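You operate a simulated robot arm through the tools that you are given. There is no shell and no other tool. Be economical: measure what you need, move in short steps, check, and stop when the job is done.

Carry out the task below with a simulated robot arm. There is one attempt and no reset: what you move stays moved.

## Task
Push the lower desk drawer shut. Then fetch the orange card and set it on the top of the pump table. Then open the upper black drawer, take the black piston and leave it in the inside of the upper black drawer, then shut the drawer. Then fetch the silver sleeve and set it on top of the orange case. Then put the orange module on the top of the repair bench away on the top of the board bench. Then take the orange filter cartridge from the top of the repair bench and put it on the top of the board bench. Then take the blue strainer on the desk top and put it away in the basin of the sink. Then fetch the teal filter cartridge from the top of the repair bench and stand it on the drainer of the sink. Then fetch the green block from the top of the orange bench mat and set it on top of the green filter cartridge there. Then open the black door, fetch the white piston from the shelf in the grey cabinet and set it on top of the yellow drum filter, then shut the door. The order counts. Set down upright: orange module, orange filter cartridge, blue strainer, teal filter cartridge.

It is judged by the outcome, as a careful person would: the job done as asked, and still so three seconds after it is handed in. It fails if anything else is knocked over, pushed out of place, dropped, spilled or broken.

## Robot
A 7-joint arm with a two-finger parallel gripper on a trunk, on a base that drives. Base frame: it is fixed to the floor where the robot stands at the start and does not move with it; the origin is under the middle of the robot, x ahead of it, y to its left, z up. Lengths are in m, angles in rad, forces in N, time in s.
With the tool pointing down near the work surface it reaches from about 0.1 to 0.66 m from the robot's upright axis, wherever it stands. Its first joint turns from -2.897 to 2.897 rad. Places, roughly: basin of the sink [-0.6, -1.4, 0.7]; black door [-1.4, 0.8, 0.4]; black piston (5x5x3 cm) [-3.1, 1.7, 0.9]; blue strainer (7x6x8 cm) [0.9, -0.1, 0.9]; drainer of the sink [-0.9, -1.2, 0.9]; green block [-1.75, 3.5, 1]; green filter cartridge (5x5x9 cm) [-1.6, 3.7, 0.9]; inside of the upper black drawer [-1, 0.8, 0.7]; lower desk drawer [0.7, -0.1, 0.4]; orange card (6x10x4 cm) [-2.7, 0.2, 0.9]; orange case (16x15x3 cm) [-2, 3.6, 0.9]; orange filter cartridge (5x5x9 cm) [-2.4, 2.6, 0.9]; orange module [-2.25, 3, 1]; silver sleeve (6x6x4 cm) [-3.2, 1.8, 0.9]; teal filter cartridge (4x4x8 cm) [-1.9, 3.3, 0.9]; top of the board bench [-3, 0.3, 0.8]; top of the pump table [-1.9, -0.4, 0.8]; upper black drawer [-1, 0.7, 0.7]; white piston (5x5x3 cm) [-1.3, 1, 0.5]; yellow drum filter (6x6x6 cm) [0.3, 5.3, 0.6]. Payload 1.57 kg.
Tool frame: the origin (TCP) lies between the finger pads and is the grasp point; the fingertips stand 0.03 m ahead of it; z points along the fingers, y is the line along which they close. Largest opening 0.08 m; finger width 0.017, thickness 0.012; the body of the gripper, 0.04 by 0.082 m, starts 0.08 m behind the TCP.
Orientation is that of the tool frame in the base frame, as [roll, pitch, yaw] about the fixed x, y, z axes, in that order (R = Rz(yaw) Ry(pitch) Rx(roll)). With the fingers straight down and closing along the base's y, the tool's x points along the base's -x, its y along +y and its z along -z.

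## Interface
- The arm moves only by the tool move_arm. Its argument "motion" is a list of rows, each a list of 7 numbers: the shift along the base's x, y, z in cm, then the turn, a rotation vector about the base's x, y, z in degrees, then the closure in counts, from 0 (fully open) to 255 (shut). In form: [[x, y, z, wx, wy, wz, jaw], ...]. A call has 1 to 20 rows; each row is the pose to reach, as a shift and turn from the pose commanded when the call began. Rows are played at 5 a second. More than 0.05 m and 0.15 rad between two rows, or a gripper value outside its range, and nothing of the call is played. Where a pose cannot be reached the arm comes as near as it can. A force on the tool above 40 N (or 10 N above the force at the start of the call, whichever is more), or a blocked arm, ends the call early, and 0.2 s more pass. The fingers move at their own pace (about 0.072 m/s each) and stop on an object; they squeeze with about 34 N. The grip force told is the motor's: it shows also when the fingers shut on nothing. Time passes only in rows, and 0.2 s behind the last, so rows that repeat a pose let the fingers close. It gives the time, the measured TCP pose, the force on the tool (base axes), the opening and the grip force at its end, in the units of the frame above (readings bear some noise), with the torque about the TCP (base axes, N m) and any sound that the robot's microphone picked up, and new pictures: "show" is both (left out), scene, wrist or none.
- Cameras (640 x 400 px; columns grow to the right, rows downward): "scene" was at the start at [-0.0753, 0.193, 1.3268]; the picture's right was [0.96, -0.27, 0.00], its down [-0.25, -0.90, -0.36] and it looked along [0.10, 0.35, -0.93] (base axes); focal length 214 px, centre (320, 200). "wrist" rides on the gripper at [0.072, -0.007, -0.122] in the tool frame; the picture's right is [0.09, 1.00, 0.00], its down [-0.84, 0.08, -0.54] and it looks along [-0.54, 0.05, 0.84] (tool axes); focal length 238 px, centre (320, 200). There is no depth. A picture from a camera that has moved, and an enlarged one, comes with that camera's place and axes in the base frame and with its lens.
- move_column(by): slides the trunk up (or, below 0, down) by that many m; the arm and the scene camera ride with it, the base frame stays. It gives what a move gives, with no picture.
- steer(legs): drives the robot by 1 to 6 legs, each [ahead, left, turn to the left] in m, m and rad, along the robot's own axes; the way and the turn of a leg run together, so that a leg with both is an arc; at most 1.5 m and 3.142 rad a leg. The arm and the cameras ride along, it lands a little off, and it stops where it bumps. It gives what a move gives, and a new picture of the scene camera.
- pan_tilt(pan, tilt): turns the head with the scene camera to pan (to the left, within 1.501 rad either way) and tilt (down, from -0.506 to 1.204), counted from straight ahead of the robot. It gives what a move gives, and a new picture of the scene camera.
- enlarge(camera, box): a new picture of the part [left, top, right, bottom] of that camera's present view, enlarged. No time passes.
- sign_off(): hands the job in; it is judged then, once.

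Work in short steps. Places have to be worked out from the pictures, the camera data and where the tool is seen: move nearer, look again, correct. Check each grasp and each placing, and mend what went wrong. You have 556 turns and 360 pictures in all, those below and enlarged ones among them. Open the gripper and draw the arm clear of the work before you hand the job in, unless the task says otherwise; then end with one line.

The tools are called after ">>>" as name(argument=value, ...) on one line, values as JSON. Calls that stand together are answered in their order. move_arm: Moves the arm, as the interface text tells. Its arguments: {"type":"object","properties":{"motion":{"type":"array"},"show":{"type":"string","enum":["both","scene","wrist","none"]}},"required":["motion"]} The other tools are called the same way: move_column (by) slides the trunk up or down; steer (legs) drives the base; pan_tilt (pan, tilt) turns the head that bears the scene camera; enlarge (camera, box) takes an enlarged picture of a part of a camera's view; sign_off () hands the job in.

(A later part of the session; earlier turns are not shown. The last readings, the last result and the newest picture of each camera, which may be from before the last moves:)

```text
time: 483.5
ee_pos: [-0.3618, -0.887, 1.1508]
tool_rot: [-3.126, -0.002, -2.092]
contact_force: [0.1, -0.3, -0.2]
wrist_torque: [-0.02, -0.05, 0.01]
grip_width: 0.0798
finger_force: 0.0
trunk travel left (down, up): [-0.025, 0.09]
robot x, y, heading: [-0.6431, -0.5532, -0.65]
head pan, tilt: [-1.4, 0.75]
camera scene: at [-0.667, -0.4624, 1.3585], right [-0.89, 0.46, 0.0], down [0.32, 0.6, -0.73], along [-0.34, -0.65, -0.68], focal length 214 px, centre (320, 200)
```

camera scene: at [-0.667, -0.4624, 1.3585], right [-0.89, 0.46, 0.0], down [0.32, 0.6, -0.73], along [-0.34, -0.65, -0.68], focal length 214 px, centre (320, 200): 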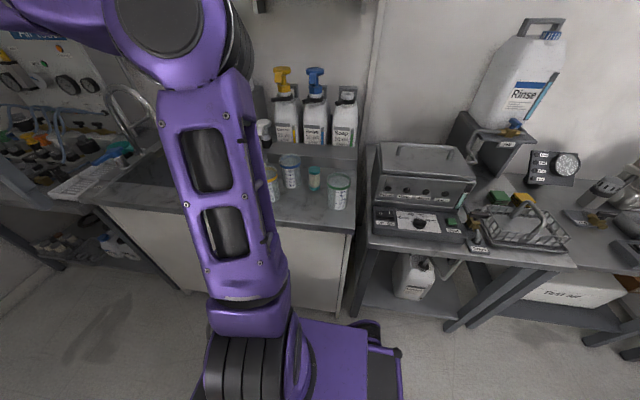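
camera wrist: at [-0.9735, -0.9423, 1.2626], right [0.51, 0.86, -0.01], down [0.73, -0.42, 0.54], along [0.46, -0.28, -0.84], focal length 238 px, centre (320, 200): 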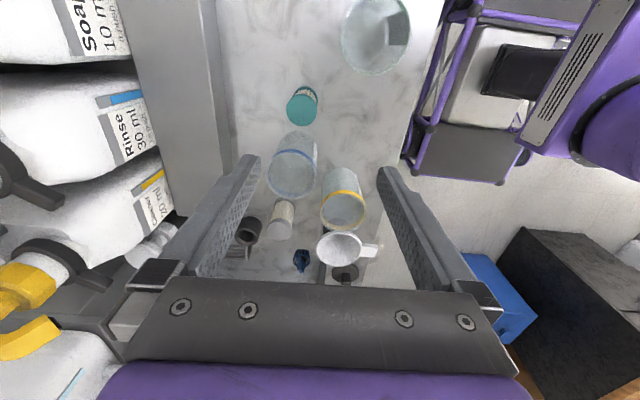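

Next is the green block. I drive back to the repair bench, to its far end with the orange mat.

>>> steer(legs=[[0, 0.13, 0.02], [-1.2, 0, 0], [-1.15, 0.03, 0], [0, 0, -1.567], [-1.3, -0.22, 0], [-1.28, -0.22, 0]])

>>> pan_tilt(pan=-1.45, tilt=0.8)

```text
time: 512.8
ee_pos: [-1.6586, 3.0142, 1.1511]
tool_rot: [-3.126, -0.001, 2.66]
contact_force: [0.0, -0.1, 0.8]
wrist_torque: [-0.01, 0.0, 0.0]
grip_width: 0.08
finger_force: 0.1
trunk travel left (down, up): [-0.025, 0.09]
robot x, y, heading: [-1.3327, 3.3095, -2.18]
head pan, tilt: [-1.4, 0.75]
camera scene: at [-1.2447, 3.3345, 1.3585], right [0.43, 0.9, 0.0], down [0.62, -0.29, -0.73], along [-0.66, 0.31, -0.68], focal length 214 px, centre (320, 200)
```

scene: 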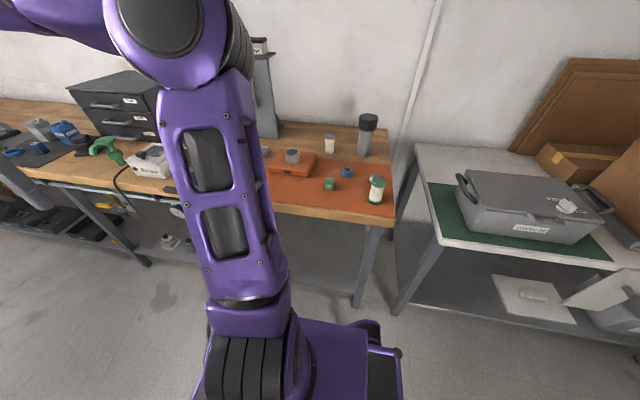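

```text
time: 513.5
ee_pos: [-1.6584, 3.014, 1.1509]
tool_rot: [-3.125, -0.002, 2.659]
contact_force: [-0.4, -0.6, 0.2]
wrist_torque: [0.01, 0.01, 0.01]
grip_width: 0.08
finger_force: 0.0
trunk travel left (down, up): [-0.025, 0.09]
robot x, y, heading: [-1.3359, 3.3099, -2.18]
head pan, tilt: [-1.45, 0.799]
camera scene: at [-1.2409, 3.3373, 1.3545], right [0.47, 0.88, 0.0], down [0.63, -0.34, -0.7], along [-0.62, 0.33, -0.72], focal length 214 px, centre (320, 200)
```

scene: 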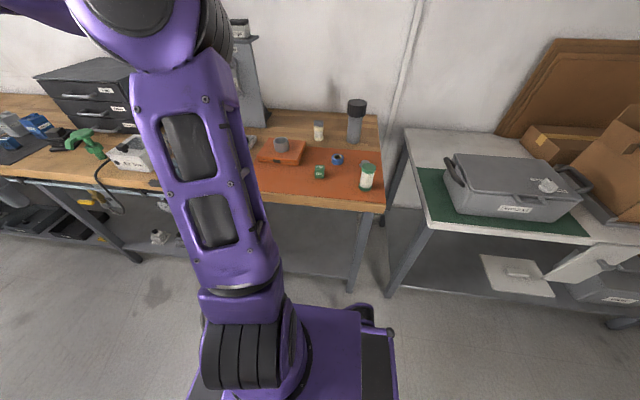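

>>> enlarge(camera="scene", box=[250, 110, 400, 210])

```text
4.00 times, centred on (325, 160) of scene
camera zoom: at [-1.2409, 3.3373, 1.3545], right [0.47, 0.88, 0.0], down [0.63, -0.34, -0.7], along [-0.62, 0.33, -0.72], focal length 858 px, centre (300, 360)
```

zoom: 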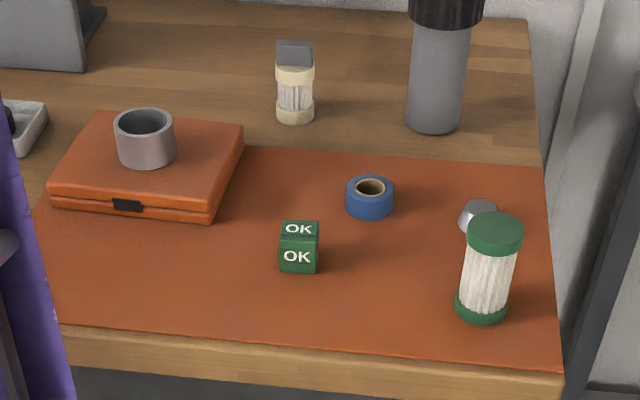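

The green "OK" cube is at (-1.787, 3.628) and the green cartridge at (-1.649, 3.729). I swing the arm over.

>>> move_arm(motion=[[-3.2, 3.5, 0, 0, 0, -8.2, 0], [-5.8, 7.5, 0, 0, 0, -16.4, 0], [-8, 11.7, 0, 0, 0, -24.6, 0], [-9.6, 16.1, 0, 0, 0, -32.7, 0], [-10.9, 20.7, 0, 0, 0, -40.9, 0], [-11.6, 25.4, 0, 0, 0, -49.1, 0], [-11.8, 30.1, 0, 0, 0, -57.3, 0], [-11.4, 34.9, 0, 0, 0, -65.5, 0], [-10.6, 39.5, 0, 0, 0, -73.7, 0], [-9.3, 44.1, 0, 0, 0, -81.8, 0], [-7.5, 48.5, 0, 0, 0, -90, 0], [-5.3, 52.6, 0, 0, 0, -98.2, 0]])

```text
time: 516.0
ee_pos: [-1.7119, 3.5402, 1.1508]
tool_rot: [-3.128, -0.002, 0.944]
contact_force: [-0.3, 0.6, -1.4]
wrist_torque: [-0.02, 0.01, 0.0]
grip_width: 0.0803
finger_force: 0.0
trunk travel left (down, up): [-0.025, 0.09]
robot x, y, heading: [-1.3384, 3.3076, -2.184]
head pan, tilt: [-1.45, 0.799]
camera scene: at [-1.2411, 3.3372, 1.3545], right [0.47, 0.88, 0.0], down [0.63, -0.34, -0.7], along [-0.61, 0.33, -0.72], focal length 214 px, centre (320, 200)
camera wrist: at [-1.6729, 3.6013, 1.2726], right [0.86, -0.51, -0.01], down [-0.42, -0.73, 0.54], along [-0.29, -0.46, -0.84], focal length 238 px, centre (320, 200)
```

scene: 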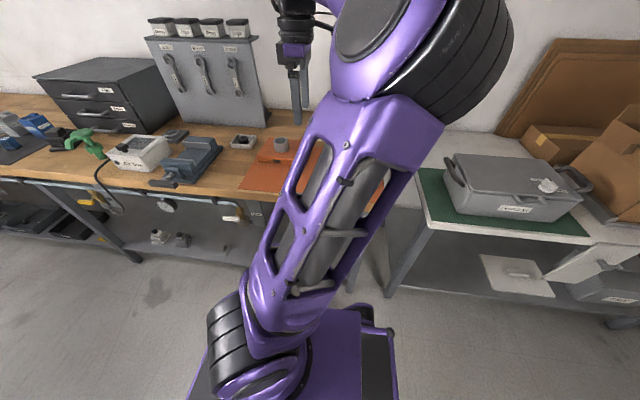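
wrist: 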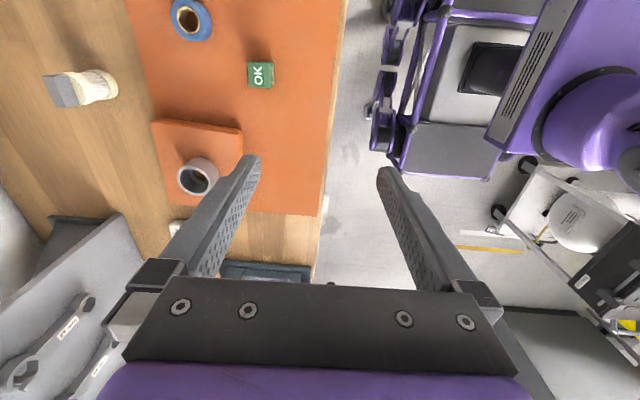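

>>> move_arm(motion=[[-2.1, 2.7, -2, 0, 0, 0, 40], [-4.1, 5.4, -4, 0, 0, 0, 60], [-6.2, 8.1, -7, 0, 0, 0, 60], [-6.2, 8.1, -11, 0, 0, 0, 60], [-6.2, 8.1, -15, 0, 0, 0, 60]])

```text
time: 517.2
ee_pos: [-1.7727, 3.6221, 1.0014]
tool_rot: [-3.126, 0.0, 0.948]
contact_force: [-0.3, -0.8, 0.2]
wrist_torque: [0.01, -0.02, 0.01]
grip_width: 0.0614
finger_force: 0.0
trunk travel left (down, up): [-0.025, 0.09]
robot x, y, heading: [-1.3348, 3.3078, -2.181]
head pan, tilt: [-1.45, 0.799]
camera scene: at [-1.2408, 3.3371, 1.3546], right [0.47, 0.88, 0.0], down [0.63, -0.34, -0.7], along [-0.61, 0.33, -0.72], focal length 214 px, centre (320, 200)
camera wrist: at [-1.7353, 3.6819, 1.1219], right [0.86, -0.51, -0.02], down [-0.42, -0.73, 0.54], along [-0.28, -0.46, -0.84], focal length 238 px, centre (320, 200)
```

scene: 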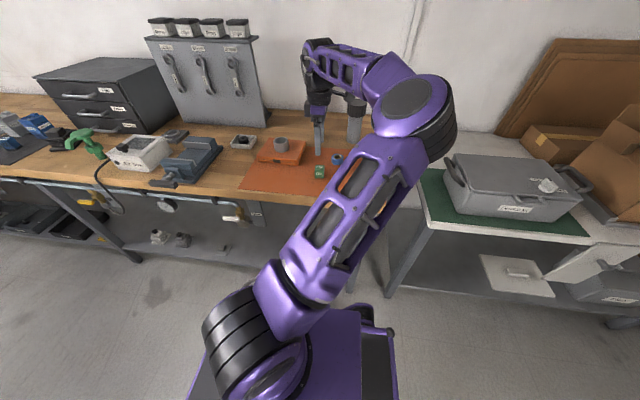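
wrist: 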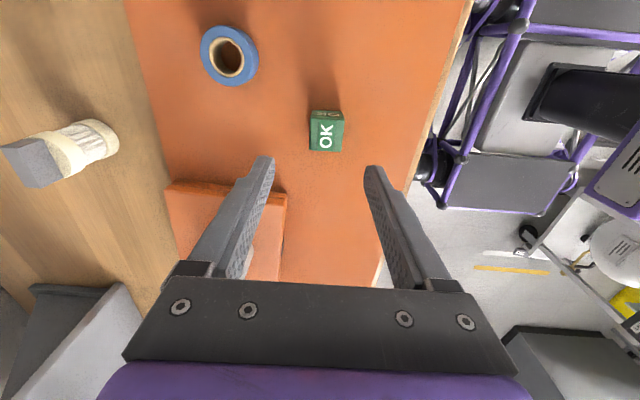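

>>> move_arm(motion=[[0.2, -0.6, -4, 0, 0, 0, 70], [0.2, -0.6, -8, 0, 0, 0, 90], [0.2, -0.6, -10, 0, 0, 0, 90], [0.2, -0.6, -11, 0, 0, 0, 90]], show="wrist")

```text
time: 518.2
ee_pos: [-1.7697, 3.6146, 0.8941]
tool_rot: [-3.124, -0.002, 0.945]
contact_force: [1.5, 1.2, 18.9]
wrist_torque: [-0.41, -0.59, 0.04]
grip_width: 0.0527
finger_force: 0.1
trunk travel left (down, up): [-0.025, 0.09]
robot x, y, heading: [-1.3383, 3.3047, -2.181]
head pan, tilt: [-1.45, 0.799]
camera wrist: at [-1.7322, 3.6754, 1.0143], right [0.86, -0.51, -0.02], down [-0.42, -0.73, 0.54], along [-0.29, -0.46, -0.84], focal length 238 px, centre (320, 200)
```

wrist: 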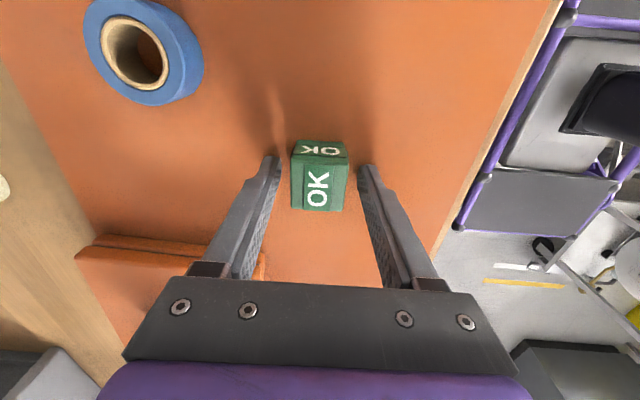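

The fingertips just touch the mat. I rise 5 mm and close on the cube.

>>> move_arm(motion=[[0, 0, 0.5, 0, 0, 0, 90], [0, 0, 0.5, 0, 0, 0, 200], [0, 0, 0.5, 0, 0, 0, 220], [0, 0, 0.5, 0, 0, 0, 220], [0, 0, 4, 0, 0, 0, 220], [0, 0, 8, 0, 0, 0, 220]])

```text
time: 519.6
ee_pos: [-1.7712, 3.6145, 0.9713]
tool_rot: [-3.129, -0.002, 0.944]
contact_force: [0.9, 0.6, -0.5]
wrist_torque: [-0.02, 0.01, -0.01]
grip_width: 0.031
finger_force: 33.7
trunk travel left (down, up): [-0.025, 0.09]
robot x, y, heading: [-1.3369, 3.307, -2.183]
head pan, tilt: [-1.45, 0.799]
camera scene: at [-1.241, 3.3374, 1.3545], right [0.47, 0.88, 0.0], down [0.63, -0.34, -0.7], along [-0.61, 0.33, -0.72], focal length 214 px, centre (320, 200)
camera wrist: at [-1.7331, 3.6756, 1.0917], right [0.86, -0.51, -0.01], down [-0.42, -0.73, 0.54], along [-0.28, -0.46, -0.84], focal length 238 px, centre (320, 200)
```

scene: 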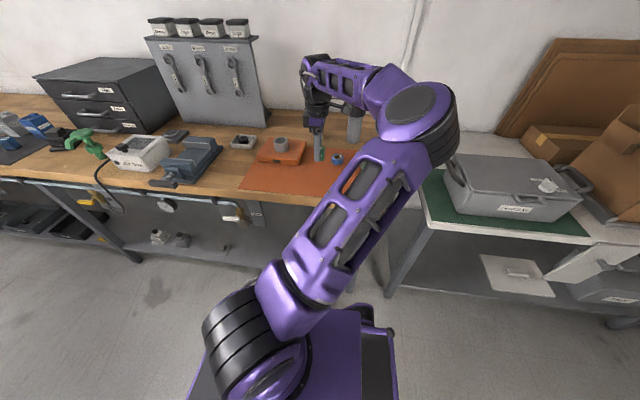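
wrist: 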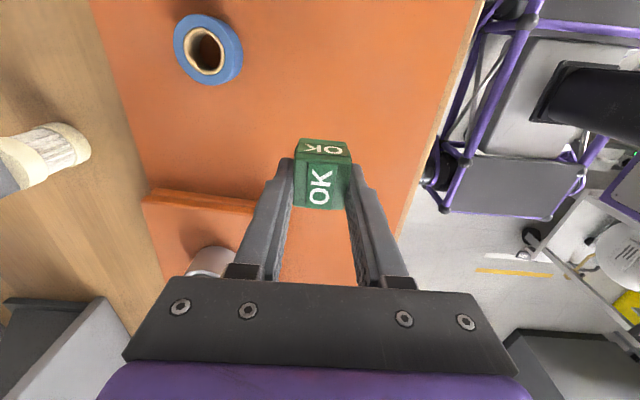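

The cube is held. I raise it and move over the green cartridge.

>>> move_arm(motion=[[0, 0, 4, 0, 0, 0, 220], [0, 0, 8, 0, 0, 0, 220], [3, 2.8, 11, 0, 0, 0, 220], [6, 5.6, 12, 0, 0, 0, 220], [9, 8.4, 12, 0, 0, 0, 220], [12, 11.2, 12, 0, 0, 0, 220]])

```text
refused: row 3 steps farther than a row can; nothing moved
```

>>> move_arm(motion=[[0, 0, 4, 0, 0, 0, 220], [0, 0, 8, 0, 0, 0, 220], [2.5, 2.3, 11, 0, 0, 0, 220], [5.5, 5.1, 12, 0, 0, 0, 220], [8.7, 8.1, 12, 0, 0, 0, 220], [12, 11.2, 12, 0, 0, 0, 220]])

```text
time: 521.0
ee_pos: [-1.6507, 3.7271, 1.0902]
tool_rot: [-3.127, -0.003, 0.947]
contact_force: [0.0, -0.2, -0.7]
wrist_torque: [-0.02, -0.04, 0.02]
grip_width: 0.0306
finger_force: 34.1
trunk travel left (down, up): [-0.025, 0.09]
robot x, y, heading: [-1.3355, 3.3066, -2.186]
head pan, tilt: [-1.45, 0.799]
camera scene: at [-1.2411, 3.3372, 1.3545], right [0.47, 0.88, 0.0], down [0.63, -0.34, -0.7], along [-0.61, 0.33, -0.72], focal length 214 px, centre (320, 200)
camera wrist: at [-1.6117, 3.788, 1.2116], right [0.86, -0.51, -0.02], down [-0.42, -0.73, 0.54], along [-0.28, -0.46, -0.84], focal length 238 px, centre (320, 200)
```

scene: 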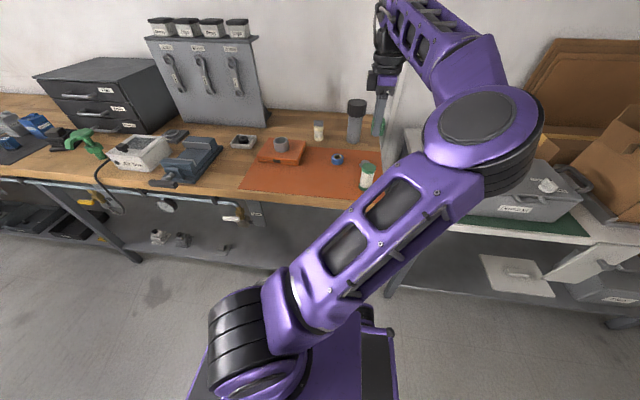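
wrist: 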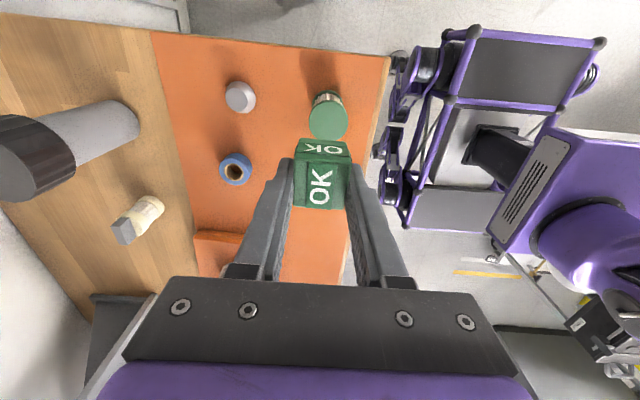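

>>> move_arm(motion=[[0.5, 0, -3, 0, 0, 0, 220], [0.9, 0, -6, 0, 0, 0, 220], [0.9, 0, -8.5, 0, 0, 0, 220]])

```text
time: 521.9
ee_pos: [-1.6412, 3.727, 1.0046]
tool_rot: [-3.127, -0.001, 0.948]
contact_force: [0.1, 0.2, -0.3]
wrist_torque: [0.0, 0.0, -0.01]
grip_width: 0.0306
finger_force: 34.1
trunk travel left (down, up): [-0.025, 0.09]
robot x, y, heading: [-1.3348, 3.3093, -2.182]
head pan, tilt: [-1.45, 0.799]
camera scene: at [-1.2409, 3.3372, 1.3545], right [0.47, 0.88, 0.0], down [0.63, -0.34, -0.7], along [-0.61, 0.33, -0.72], focal length 214 px, centre (320, 200)
camera wrist: at [-1.6035, 3.7878, 1.1258], right [0.86, -0.51, -0.02], down [-0.42, -0.73, 0.54], along [-0.29, -0.46, -0.84], focal length 238 px, centre (320, 200)
```

scene: 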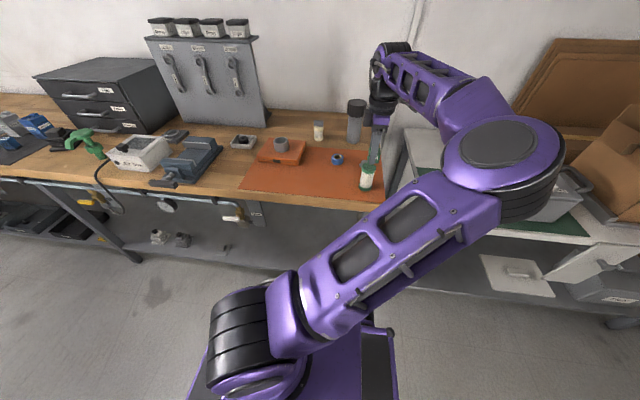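
wrist: 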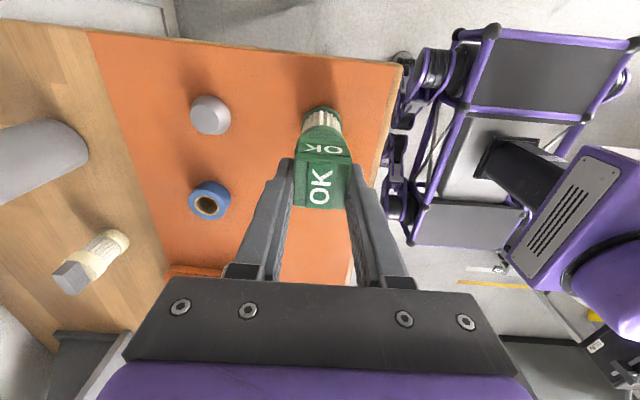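

>>> enlarge(camera="scene", box=[320, 110, 420, 210])

>>> enlarge(camera="wrist", box=[260, 80, 380, 220])

```text
4.00 times, centred on (370, 160) of scene
camera zoom: at [-1.2409, 3.3372, 1.3545], right [0.47, 0.88, 0.0], down [0.63, -0.34, -0.7], along [-0.61, 0.33, -0.72], focal length 858 px, centre (120, 360)
```

zoom: 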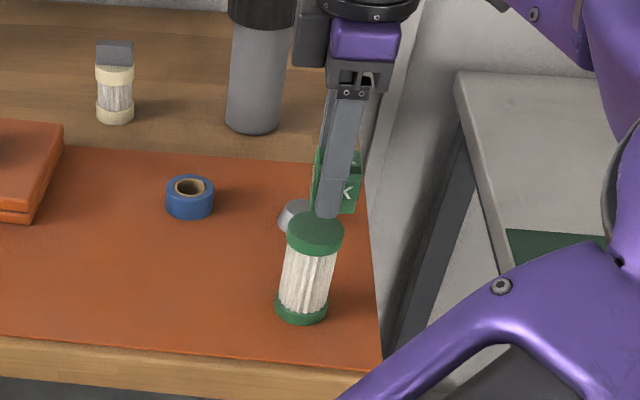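

```text
2.86 times, centred on (320, 150) of wrist
camera zoom: at [-1.6035, 3.7878, 1.1258], right [0.86, -0.51, -0.02], down [-0.42, -0.73, 0.54], along [-0.29, -0.46, -0.84], focal length 681 px, centre (320, 343)
```

zoom: 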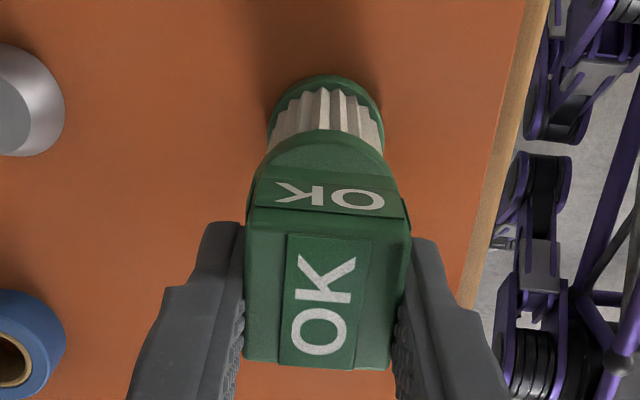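

>>> move_arm(motion=[[0.2, 0.3, -0.8, 0, 0, 0, 220], [0.2, 0.3, -1.5, 0, 0, 0, 220], [0.2, 0.3, -2.1, 0, 0, 0, 220], [0.2, 0.3, -2.6, 0, 0, 0, 220]], show="wrist")

```text
time: 522.9
ee_pos: [-1.6394, 3.7304, 0.9808]
tool_rot: [-3.126, -0.001, 0.945]
contact_force: [1.0, -0.1, 0.8]
wrist_torque: [-0.04, -0.01, 0.01]
grip_width: 0.0307
finger_force: 34.4
trunk travel left (down, up): [-0.025, 0.09]
robot x, y, heading: [-1.3354, 3.3077, -2.179]
head pan, tilt: [-1.45, 0.799]
camera wrist: at [-1.6013, 3.7908, 1.1013], right [0.86, -0.51, -0.02], down [-0.42, -0.73, 0.54], along [-0.28, -0.46, -0.84], focal length 238 px, centre (320, 200)
```

wrist: 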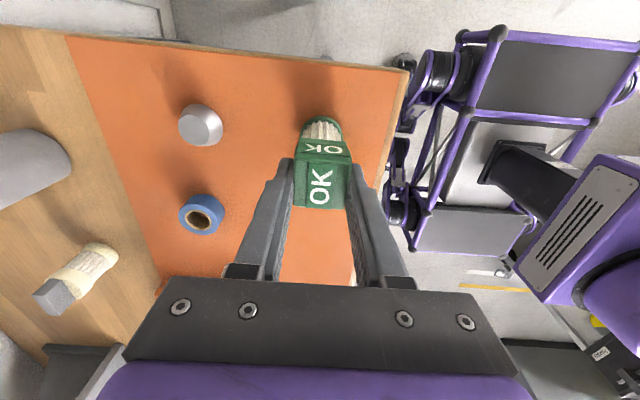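

>>> move_arm(motion=[[0, 0, -0.5, 0, 0, 0, 220], [0, 0, -0.9, 0, 0, 0, 220], [0, 0, -1.3, 0, 0, 0, 220]], show="none")

>>> enlarge(camera="scene", box=[320, 110, 420, 210])

```text
time: 523.4
ee_pos: [-1.6403, 3.7306, 0.9795]
tool_rot: [-3.113, -0.006, 0.947]
contact_force: [1.9, -2.9, 19.0]
wrist_torque: [-0.25, -0.29, -0.01]
grip_width: 0.0309
finger_force: 33.7
trunk travel left (down, up): [-0.025, 0.09]
robot x, y, heading: [-1.339, 3.3093, -2.181]
head pan, tilt: [-1.45, 0.799]
stopped in row 2: the force on the tool passed its limit at 45 N (the readings are from after the stop); the commanded pose is now the measured one
```

```text
4.00 times, centred on (370, 160) of scene
camera zoom: at [-1.2399, 3.3361, 1.3545], right [0.47, 0.88, 0.0], down [0.63, -0.34, -0.7], along [-0.62, 0.33, -0.72], focal length 858 px, centre (120, 360)
```

zoom: 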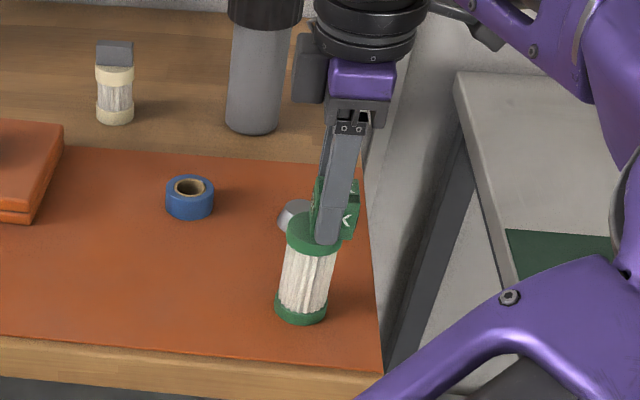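

The cube touches down about 8 mm off centre. I lift slightly, correct, and lower again.

>>> move_arm(motion=[[0, 0, 0.8, -0.8, 0, 0, 220], [-0.2, -0.8, 0.8, -0.8, 0, 0, 220], [-0.2, -0.8, 0.3, -0.8, 0, 0, 220], [-0.2, -0.8, -0.1, -0.8, 0, 0, 220], [-0.2, -0.8, -0.3, -0.8, 0, 0, 220]], show="wrist")

>>> enlarge(camera="scene", box=[330, 130, 410, 200])

```text
time: 524.6
ee_pos: [-1.6426, 3.7234, 0.9807]
tool_rot: [-3.116, 0.004, 0.943]
contact_force: [2.9, -1.2, 20.0]
wrist_torque: [-0.1, -0.33, -0.03]
grip_width: 0.0305
finger_force: 34.3
trunk travel left (down, up): [-0.025, 0.09]
robot x, y, heading: [-1.3326, 3.3068, -2.184]
head pan, tilt: [-1.45, 0.799]
stopped in row 5: the force on the tool passed its limit at 44 N (the readings are from after the stop); the commanded pose is now the measured one
camera wrist: at [-1.6034, 3.7835, 1.1007], right [0.86, -0.51, -0.02], down [-0.42, -0.73, 0.54], along [-0.29, -0.46, -0.84], focal length 238 px, centre (320, 200)
```

wrist: 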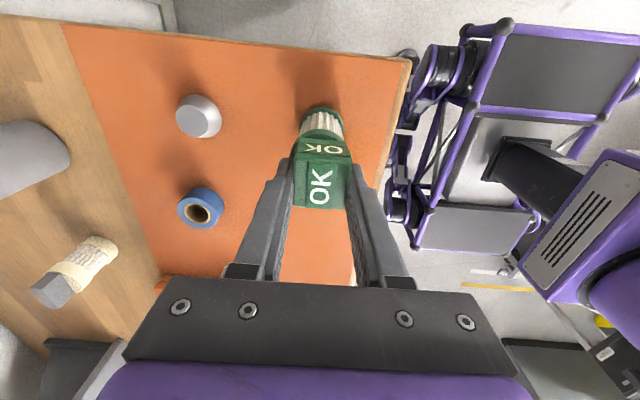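

```text
5.71 times, centred on (370, 165) of scene
camera zoom: at [-1.2397, 3.336, 1.3544], right [0.47, 0.88, 0.0], down [0.63, -0.34, -0.7], along [-0.62, 0.33, -0.72], focal length 1226 px, centre (34, 400)
```

zoom: 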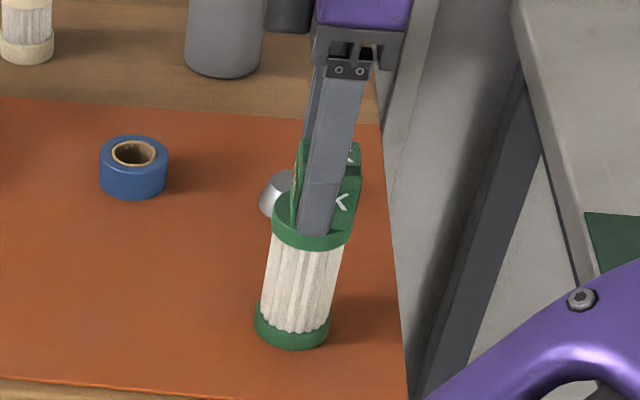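

It is now nearly central by both cameras. I release gently and rise.

>>> move_arm(motion=[[0, 0, 0.1, 0, 0, 0, 190], [0, 0, 0.1, 0, 0, 0, 150], [0, 0, 0.1, 0, 0, 0, 120], [0, 0, 2, 0, 0, 0, 110], [0, 0, 5, 0, 0, 0, 110], [0, 0, 9, 0, 0, 0, 110], [0, 0, 13, 0, 0, 0, 60], [0, 0, 17, 0, 0, 0, 0]])

>>> enlarge(camera="scene", box=[330, 130, 410, 200])

```text
time: 526.4
ee_pos: [-1.6438, 3.7242, 1.1485]
tool_rot: [-3.122, 0.006, 0.947]
contact_force: [-0.4, 0.3, -0.1]
wrist_torque: [-0.02, -0.02, -0.01]
grip_width: 0.0801
finger_force: 0.1
trunk travel left (down, up): [-0.025, 0.09]
robot x, y, heading: [-1.3339, 3.3085, -2.184]
head pan, tilt: [-1.45, 0.799]
camera scene: at [-1.2407, 3.3374, 1.3545], right [0.47, 0.88, 0.0], down [0.63, -0.34, -0.7], along [-0.61, 0.33, -0.72], focal length 214 px, centre (320, 200)
camera wrist: at [-1.6044, 3.7849, 1.2683], right [0.86, -0.51, -0.02], down [-0.42, -0.73, 0.54], along [-0.29, -0.46, -0.84], focal length 238 px, centre (320, 200)
```

scene: 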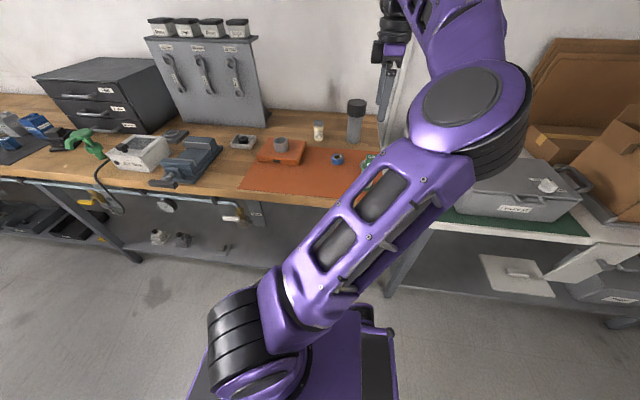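
wrist: 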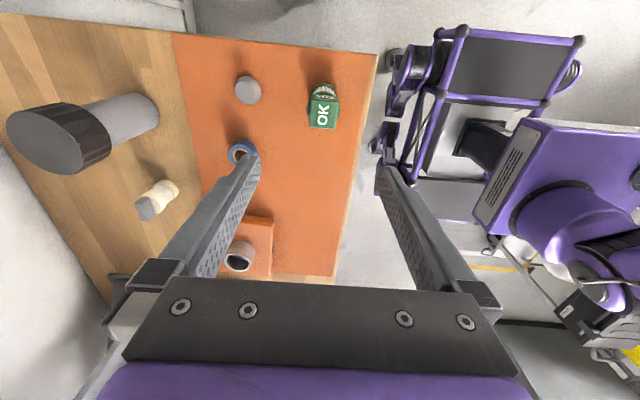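

```text
5.71 times, centred on (370, 165) of scene
camera zoom: at [-1.2407, 3.3374, 1.3545], right [0.47, 0.88, 0.0], down [0.63, -0.34, -0.7], along [-0.61, 0.33, -0.72], focal length 1226 px, centre (34, 400)
```

zoom: 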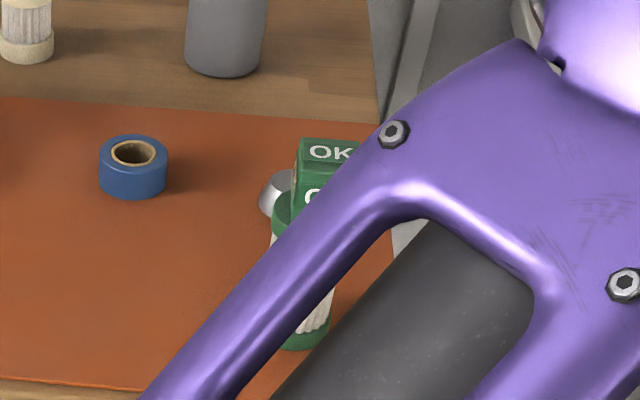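

The cube stands on the green cartridge. Last comes the door and the white piston. I swing the arm to the front again, turning the tool so the camera will be on top when I tilt forward.

>>> move_arm(motion=[[2.3, -3.1, 0, 0, 0, 8.4, 0], [4.7, -6.3, 0, 0, 0, 16.8, 0], [1.2, -9.2, 0, 0, 0, 25.2, 0], [-2.1, -12.5, 0, 0, 0, 33.6, 0], [-4.9, -16.1, 0, 0, 0, 42, 0], [-7.4, -20, 0, 0, 0, 50.4, 0], [-9.4, -24.2, 0, 0, 0, 58.8, 0], [-11, -28.5, 0, 0, 0, 67.2, 0], [-12.2, -32.9, 0, 0, 0, 75.6, 0], [-12.8, -37.5, 0, 0, 0, 84, 0], [-13, -42.1, 0, 0, 0, 92.4, 0], [-12.7, -46.7, 0, 0, 0, 100.8, 0], [-11.9, -51.2, 0, 0, 0, 109.2, 0], [-10.7, -55.7, 0, 0, 0, 117.6, 0], [-9, -60, 0, 0, 0, 126, 0], [-6.8, -64, 0, 0, 0, 134.4, 0], [-4.3, -67.9, 0, 0, 0, 142.8, 0], [-1.3, -71.4, 0, 0, 0, 151, 0]], show="scene")

>>> enlarge(camera="scene", box=[270, 110, 410, 210])

```text
time: 530.2
ee_pos: [-1.6543, 3.0099, 1.1472]
tool_rot: [-3.12, 0.006, -2.701]
contact_force: [-0.9, 0.4, 0.3]
wrist_torque: [-0.05, -0.05, -0.02]
grip_width: 0.0801
finger_force: 0.1
trunk travel left (down, up): [-0.025, 0.09]
robot x, y, heading: [-1.335, 3.3015, -2.181]
head pan, tilt: [-1.45, 0.799]
camera scene: at [-1.2409, 3.3375, 1.3545], right [0.47, 0.88, 0.0], down [0.63, -0.34, -0.7], along [-0.61, 0.33, -0.72], focal length 214 px, centre (320, 200)
```

scene: 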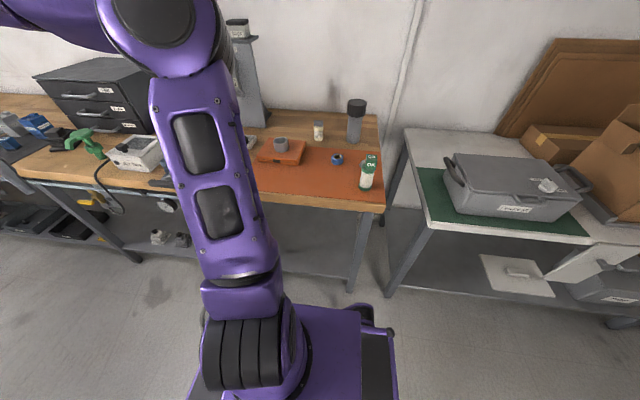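

```text
4.00 times, centred on (340, 160) of scene
camera zoom: at [-1.2409, 3.3375, 1.3545], right [0.47, 0.88, 0.0], down [0.63, -0.34, -0.7], along [-0.61, 0.33, -0.72], focal length 858 px, centre (240, 360)
```

zoom: 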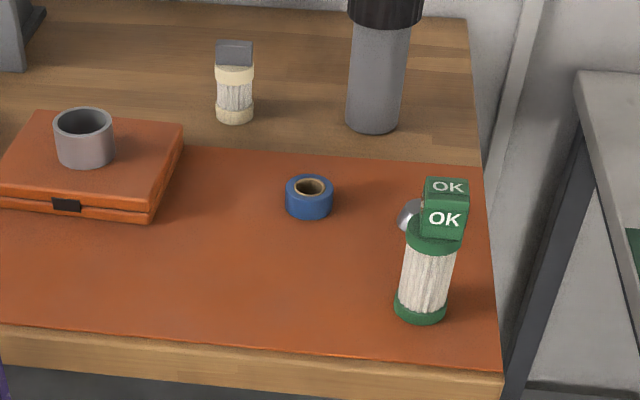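

The block is steady on the cartridge. Now I drive to the island cabinet and face it.

>>> steer(legs=[[1.25, 0.25, -0.016], [1.25, 0.27, 0], [0, 0, 1.571], [1.08, -0.03, 0], [0, 0, 1.571], [-0.06, 0, 0]])

>>> pan_tilt(pan=0.2, tilt=0.85)

```text
time: 554.5
ee_pos: [-1.0657, 0.429, 1.1478]
tool_rot: [-3.12, 0.004, -0.042]
contact_force: [0.2, -1.1, 0.2]
wrist_torque: [0.03, -0.01, 0.01]
grip_width: 0.0799
finger_force: 0.0
trunk travel left (down, up): [-0.025, 0.09]
robot x, y, heading: [-1.4846, 0.3148, 0.474]
head pan, tilt: [-1.45, 0.799]
stopped in leg 5: the robot was blocked; the commanded pose is now the measured one
camera scene: at [-1.5835, 0.3293, 1.3545], right [-0.83, -0.56, 0.0], down [-0.4, 0.59, -0.7], along [0.39, -0.58, -0.72], focal length 214 px, centre (320, 200)
```

scene: 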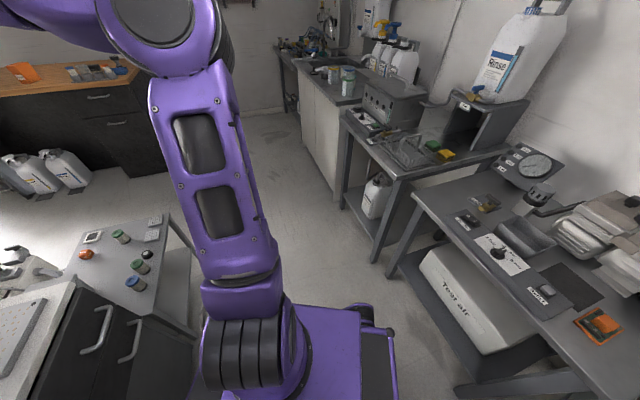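

```text
time: 556.2
ee_pos: [-1.0644, 0.4292, 1.1473]
tool_rot: [-3.12, 0.003, -0.041]
contact_force: [0.3, 0.4, 1.3]
wrist_torque: [0.02, 0.0, -0.02]
grip_width: 0.08
finger_force: 0.0
trunk travel left (down, up): [-0.025, 0.09]
robot x, y, heading: [-1.4833, 0.316, 0.476]
head pan, tilt: [0.201, 0.85]
camera scene: at [-1.5679, 0.445, 1.3505], right [0.63, -0.78, 0.0], down [-0.59, -0.47, -0.66], along [0.51, 0.41, -0.75], focal length 214 px, centre (320, 200)
```

scene: 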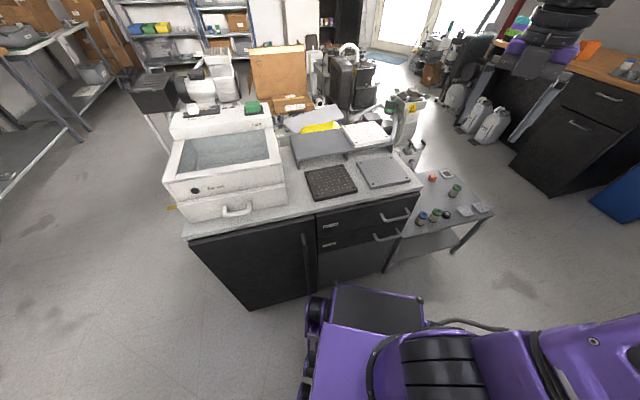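

The base bumped while turning, being too close to the cabinet. I back off and finish the turn.

>>> steer(legs=[[-0.13, 0, 0], [0, 0, 0.47]])

```text
time: 556.9
ee_pos: [-1.0675, 0.4259, 1.1482]
tool_rot: [-3.121, 0.003, -0.045]
contact_force: [0.3, 0.7, -0.3]
wrist_torque: [0.03, -0.01, 0.02]
grip_width: 0.0799
finger_force: 0.1
trunk travel left (down, up): [-0.025, 0.09]
robot x, y, heading: [-1.4846, 0.309, 0.475]
head pan, tilt: [0.201, 0.85]
stopped in leg 1: the robot was blocked; the commanded pose is now the measured one
camera scene: at [-1.5704, 0.4434, 1.3505], right [0.62, -0.78, 0.0], down [-0.59, -0.47, -0.66], along [0.52, 0.41, -0.75], focal length 214 px, centre (320, 200)
```

scene: 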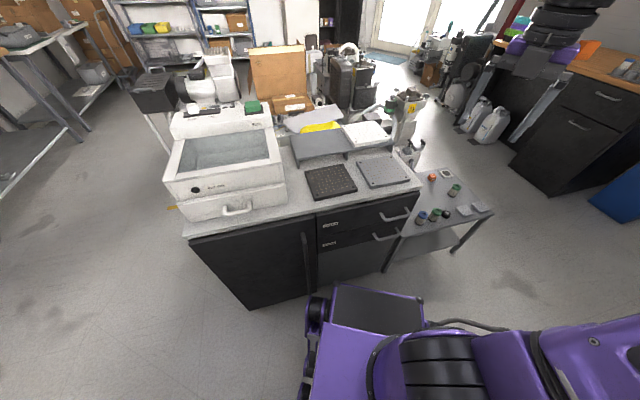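

>>> steer(legs=[[0, 0, -0.4]])

```text
time: 558.5
ee_pos: [-1.0562, 0.2564, 1.1477]
tool_rot: [-3.119, 0.004, -0.44]
contact_force: [0.2, 1.1, 0.5]
wrist_torque: [0.03, -0.02, 0.0]
grip_width: 0.0801
finger_force: 0.0
trunk travel left (down, up): [-0.025, 0.09]
robot x, y, heading: [-1.488, 0.3145, 0.082]
head pan, tilt: [0.201, 0.85]
camera scene: at [-1.5129, 0.4652, 1.3505], right [0.28, -0.96, 0.0], down [-0.72, -0.21, -0.66], along [0.63, 0.18, -0.75], focal length 214 px, centre (320, 200)
```

scene: 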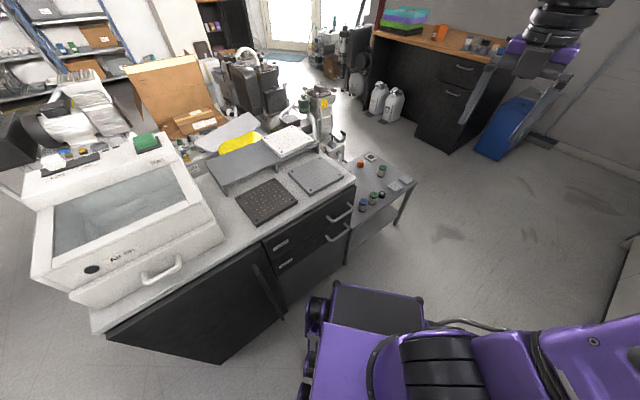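

>>> steer(legs=[[-0.09, -0.105, 0]])

```text
time: 560.1
ee_pos: [-1.1371, 0.1458, 1.149]
tool_rot: [-3.121, 0.003, -0.439]
contact_force: [-0.5, -0.4, 0.0]
wrist_torque: [-0.01, 0.0, 0.0]
grip_width: 0.08
finger_force: 0.0
trunk travel left (down, up): [-0.025, 0.09]
robot x, y, heading: [-1.5674, 0.2029, 0.078]
head pan, tilt: [0.201, 0.85]
camera scene: at [-1.594, 0.3547, 1.3505], right [0.28, -0.96, 0.0], down [-0.72, -0.21, -0.66], along [0.63, 0.18, -0.75], focal length 214 px, centre (320, 200)
```

scene: 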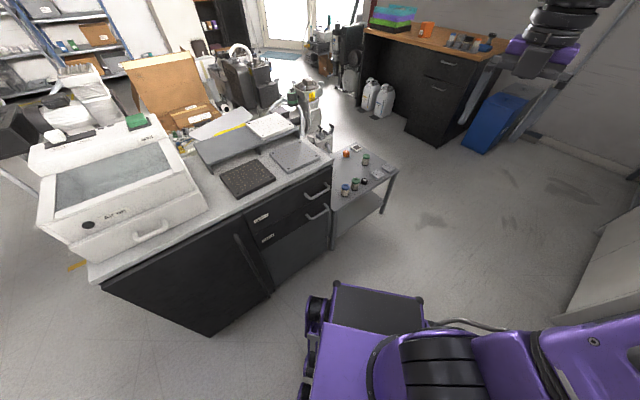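

>>> steer(legs=[[0, 0, 0.867]])

>>> pan_tilt(pan=0.3, tilt=0.85)

```text
time: 562.9
ee_pos: [-1.2471, 0.4952, 1.1466]
tool_rot: [-3.121, 0.004, 0.428]
contact_force: [0.0, 0.0, -0.3]
wrist_torque: [-0.01, 0.02, 0.02]
grip_width: 0.0799
finger_force: 0.2
trunk travel left (down, up): [-0.025, 0.09]
robot x, y, heading: [-1.5663, 0.201, 0.947]
head pan, tilt: [0.201, 0.85]
camera scene: at [-1.7027, 0.2807, 1.3505], right [0.91, -0.41, 0.0], down [-0.31, -0.69, -0.66], along [0.27, 0.6, -0.75], focal length 214 px, centre (320, 200)
```

scene: 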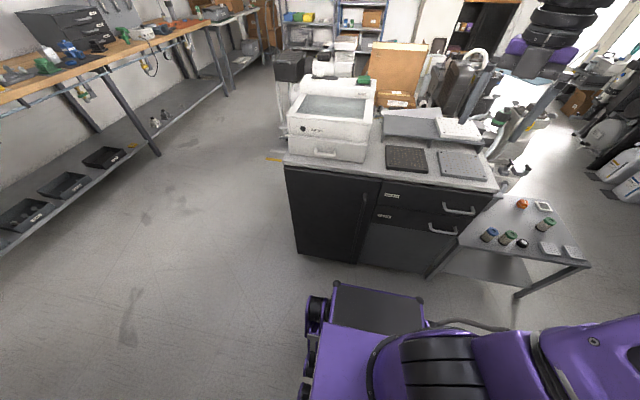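

```text
time: 563.5
ee_pos: [-1.2464, 0.4947, 1.1475]
tool_rot: [-3.119, 0.003, 0.431]
contact_force: [-0.3, -0.5, 0.4]
wrist_torque: [0.03, 0.0, 0.02]
grip_width: 0.0799
finger_force: 0.1
trunk travel left (down, up): [-0.025, 0.09]
robot x, y, heading: [-1.5668, 0.2004, 0.949]
head pan, tilt: [0.3, 0.85]
camera scene: at [-1.7099, 0.2835, 1.3505], right [0.95, -0.32, 0.0], down [-0.24, -0.71, -0.66], along [0.21, 0.63, -0.75], focal length 214 px, centre (320, 200)
```

scene: 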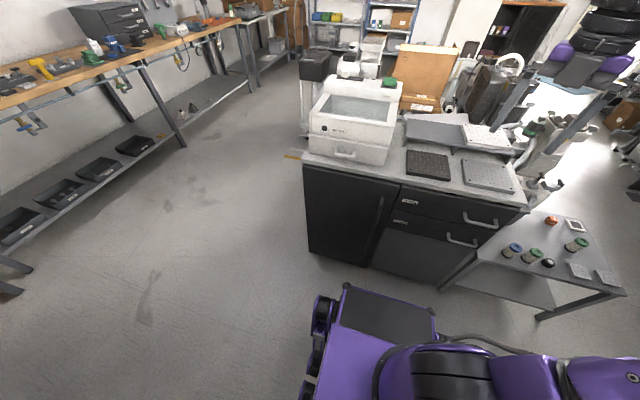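

>>> enlarge(camera="scene", box=[290, 150, 450, 290])

```text
2.86 times, centred on (370, 220) of scene
camera zoom: at [-1.7099, 0.2835, 1.3505], right [0.95, -0.32, 0.0], down [-0.24, -0.71, -0.66], along [0.21, 0.63, -0.75], focal length 613 px, centre (177, 143)
```

zoom: 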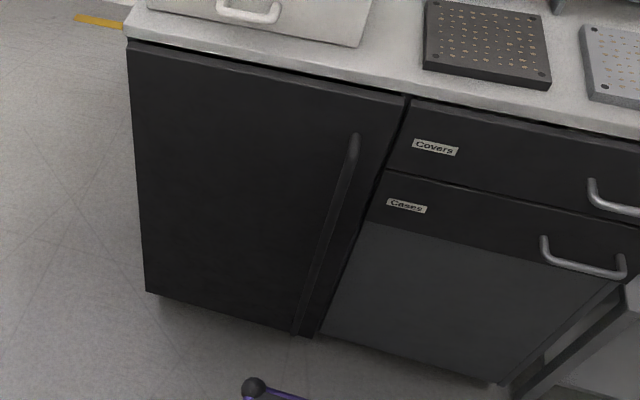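

The door has a long vertical bar near room X=-1.49 (top at z≈0.75). I align the yaw, then tilt and approach in two calls.

>>> move_arm(motion=[[-1.5, 1.6, -2, 0, 0, 6, 40], [-3, 3.2, -4, 0, 0, 12, 80], [-4.5, 4.8, -6, 0, 0, 18, 90], [-6, 6.4, -8, 0, 0, 24, 90], [-7.5, 8, -11, 0, 0, 29.6, 90], [-9, 9.6, -14, 0, 0, 29.6, 90], [-10.5, 11.2, -17, 0, 0, 29.6, 90]], show="none")

```text
time: 565.1
ee_pos: [-1.3539, 0.606, 0.9768]
tool_rot: [-3.12, 0.005, 0.944]
contact_force: [-0.5, 0.3, 0.6]
wrist_torque: [-0.01, -0.03, 0.02]
grip_width: 0.052
finger_force: 0.1
trunk travel left (down, up): [-0.025, 0.09]
robot x, y, heading: [-1.57, 0.202, 0.949]
head pan, tilt: [0.3, 0.85]
```

>>> move_arm(motion=[[-0.4, 0.3, -3, 5.8, -4.2, 0, 90], [-0.9, 0.6, -6, 11.6, -8.4, 0, 90], [-1.3, 0.9, -9.5, 17.4, -12.6, 0, 90], [-1.8, 1.3, -13, 23.1, -16.7, 0, 90], [-2.2, 1.6, -16.5, 28.9, -20.9, 0, 90], [-2.7, 1.9, -20, 34.7, -25.1, 0, 90], [-3.1, 2.2, -23.5, 40.5, -29.3, 0, 90]])

```text
time: 566.7
ee_pos: [-1.3827, 0.6296, 0.7418]
tool_rot: [-3.121, -0.871, 0.944]
contact_force: [-0.3, 0.0, -0.3]
wrist_torque: [-0.01, 0.0, 0.03]
grip_width: 0.0517
finger_force: 0.1
trunk travel left (down, up): [-0.025, 0.09]
robot x, y, heading: [-1.5713, 0.2015, 0.946]
head pan, tilt: [0.3, 0.85]
camera scene: at [-1.7102, 0.2833, 1.3506], right [0.95, -0.32, 0.0], down [-0.24, -0.71, -0.66], along [0.21, 0.63, -0.75], focal length 214 px, centre (320, 200)
camera wrist: at [-1.4137, 0.5932, 0.8745], right [0.85, -0.52, 0.06], down [-0.49, -0.82, -0.29], along [0.2, 0.22, -0.95], focal length 238 px, centre (320, 200)
```

scene: 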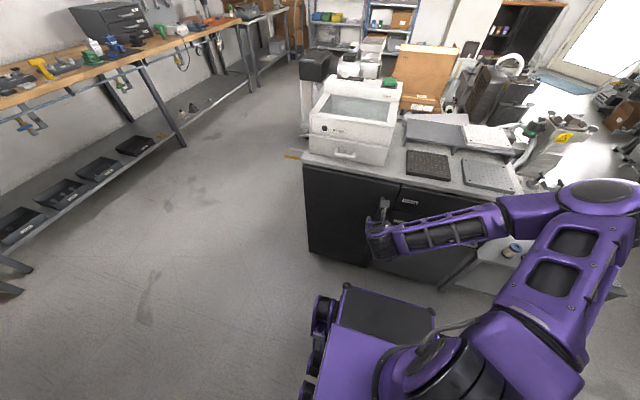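
wrist: 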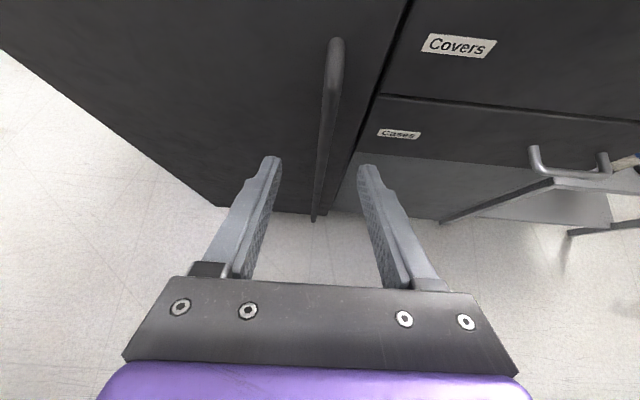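

The bar lies right between the fingers, about 11 cm ahead. I advance along the tool axis.

>>> move_arm(motion=[[1.4, 1.9, -2, 0, 0, 0, 90], [2.8, 3.8, -4, 0, 0, 0, 90], [4.2, 5.7, -6, 0, 0, 0, 90], [5.5, 7.5, -7.8, 0, 0, 0, 90]], show="wrist")

```text
time: 567.7
ee_pos: [-1.3272, 0.7052, 0.6638]
tool_rot: [-3.122, -0.869, 0.946]
contact_force: [0.5, -0.6, -0.5]
wrist_torque: [0.0, 0.0, -0.02]
grip_width: 0.0517
finger_force: 0.0
trunk travel left (down, up): [-0.025, 0.09]
robot x, y, heading: [-1.5705, 0.2038, 0.949]
head pan, tilt: [0.3, 0.85]
camera wrist: at [-1.3585, 0.6691, 0.7964], right [0.85, -0.52, 0.06], down [-0.49, -0.82, -0.29], along [0.2, 0.22, -0.96], focal length 238 px, centre (320, 200)
```

wrist: 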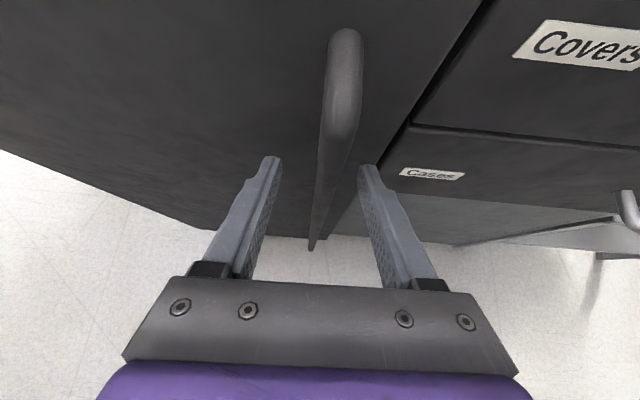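

>>> move_arm(motion=[[0, 0, 0, 0, 0, 0, 180], [0, 0, 0, 0, 0, 0, 255], [0, 0, 0, 0, 0, 0, 255]], show="wrist")

```text
time: 568.5
ee_pos: [-1.3239, 0.7019, 0.6642]
tool_rot: [-3.13, -0.87, 0.944]
contact_force: [16.5, -20.3, 1.8]
wrist_torque: [-0.59, -0.65, -0.37]
grip_width: 0.0161
finger_force: 31.4
trunk travel left (down, up): [-0.025, 0.09]
robot x, y, heading: [-1.5682, 0.1998, 0.95]
head pan, tilt: [0.3, 0.85]
camera wrist: at [-1.3553, 0.6671, 0.7963], right [0.85, -0.53, 0.06], down [-0.49, -0.82, -0.29], along [0.2, 0.21, -0.96], focal length 238 px, centre (320, 200)
```

wrist: 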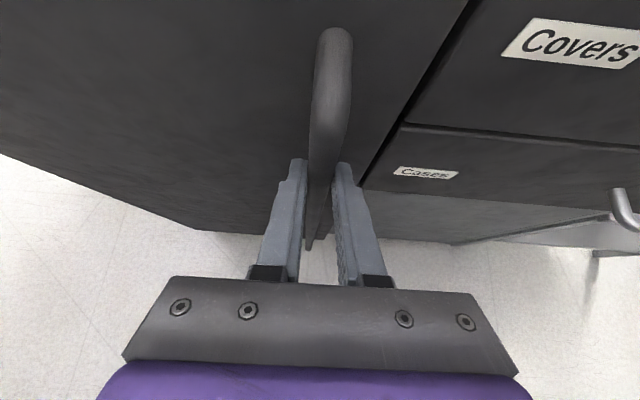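

The bar is gripped. I pull along the door's arc (hinge on the left), turning the tool with it.

>>> move_arm(motion=[[-1, -1, 0, 0, 0, -2.5, 255], [-2, -1.9, 0, 0, 0, -5, 255], [-3, -2.8, 0, 0, 0, -7.5, 255], [-4.1, -3.7, 0, 0, 0, -10, 255], [-5.2, -4.5, 0, 0, 0, -12.5, 255], [-6.4, -5.2, 0, 0, 0, -15, 255], [-7.6, -5.9, 0, 0, 0, -17.5, 255], [-8.8, -6.6, 0, 0, 0, -20, 255]])

```text
time: 570.3
ee_pos: [-1.418, 0.6375, 0.6637]
tool_rot: [-3.121, -0.865, 0.6]
contact_force: [4.2, -10.6, -8.1]
wrist_torque: [-0.67, -0.49, 0.04]
grip_width: 0.016
finger_force: 31.1
trunk travel left (down, up): [-0.025, 0.09]
robot x, y, heading: [-1.5696, 0.1992, 0.946]
head pan, tilt: [0.3, 0.85]
camera scene: at [-1.7097, 0.2836, 1.3504], right [0.95, -0.32, 0.0], down [-0.24, -0.71, -0.66], along [0.21, 0.63, -0.75], focal length 214 px, centre (320, 200)
camera wrist: at [-1.4584, 0.6151, 0.7967], right [0.62, -0.78, 0.06], down [-0.74, -0.61, -0.29], along [0.26, 0.14, -0.96], focal length 238 px, centre (320, 200)
```

scene: 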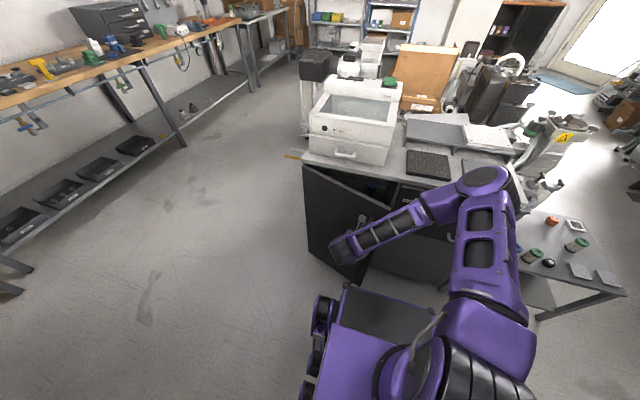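
wrist: 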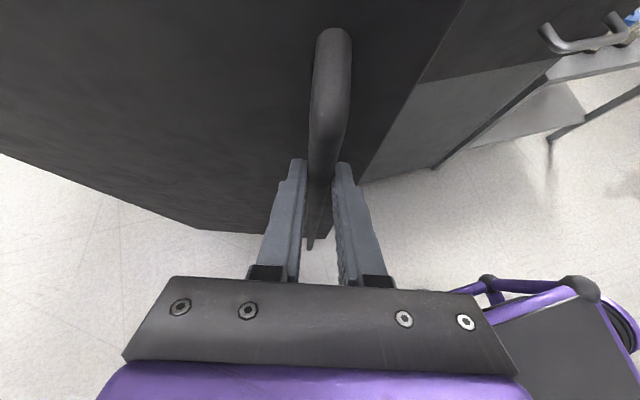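

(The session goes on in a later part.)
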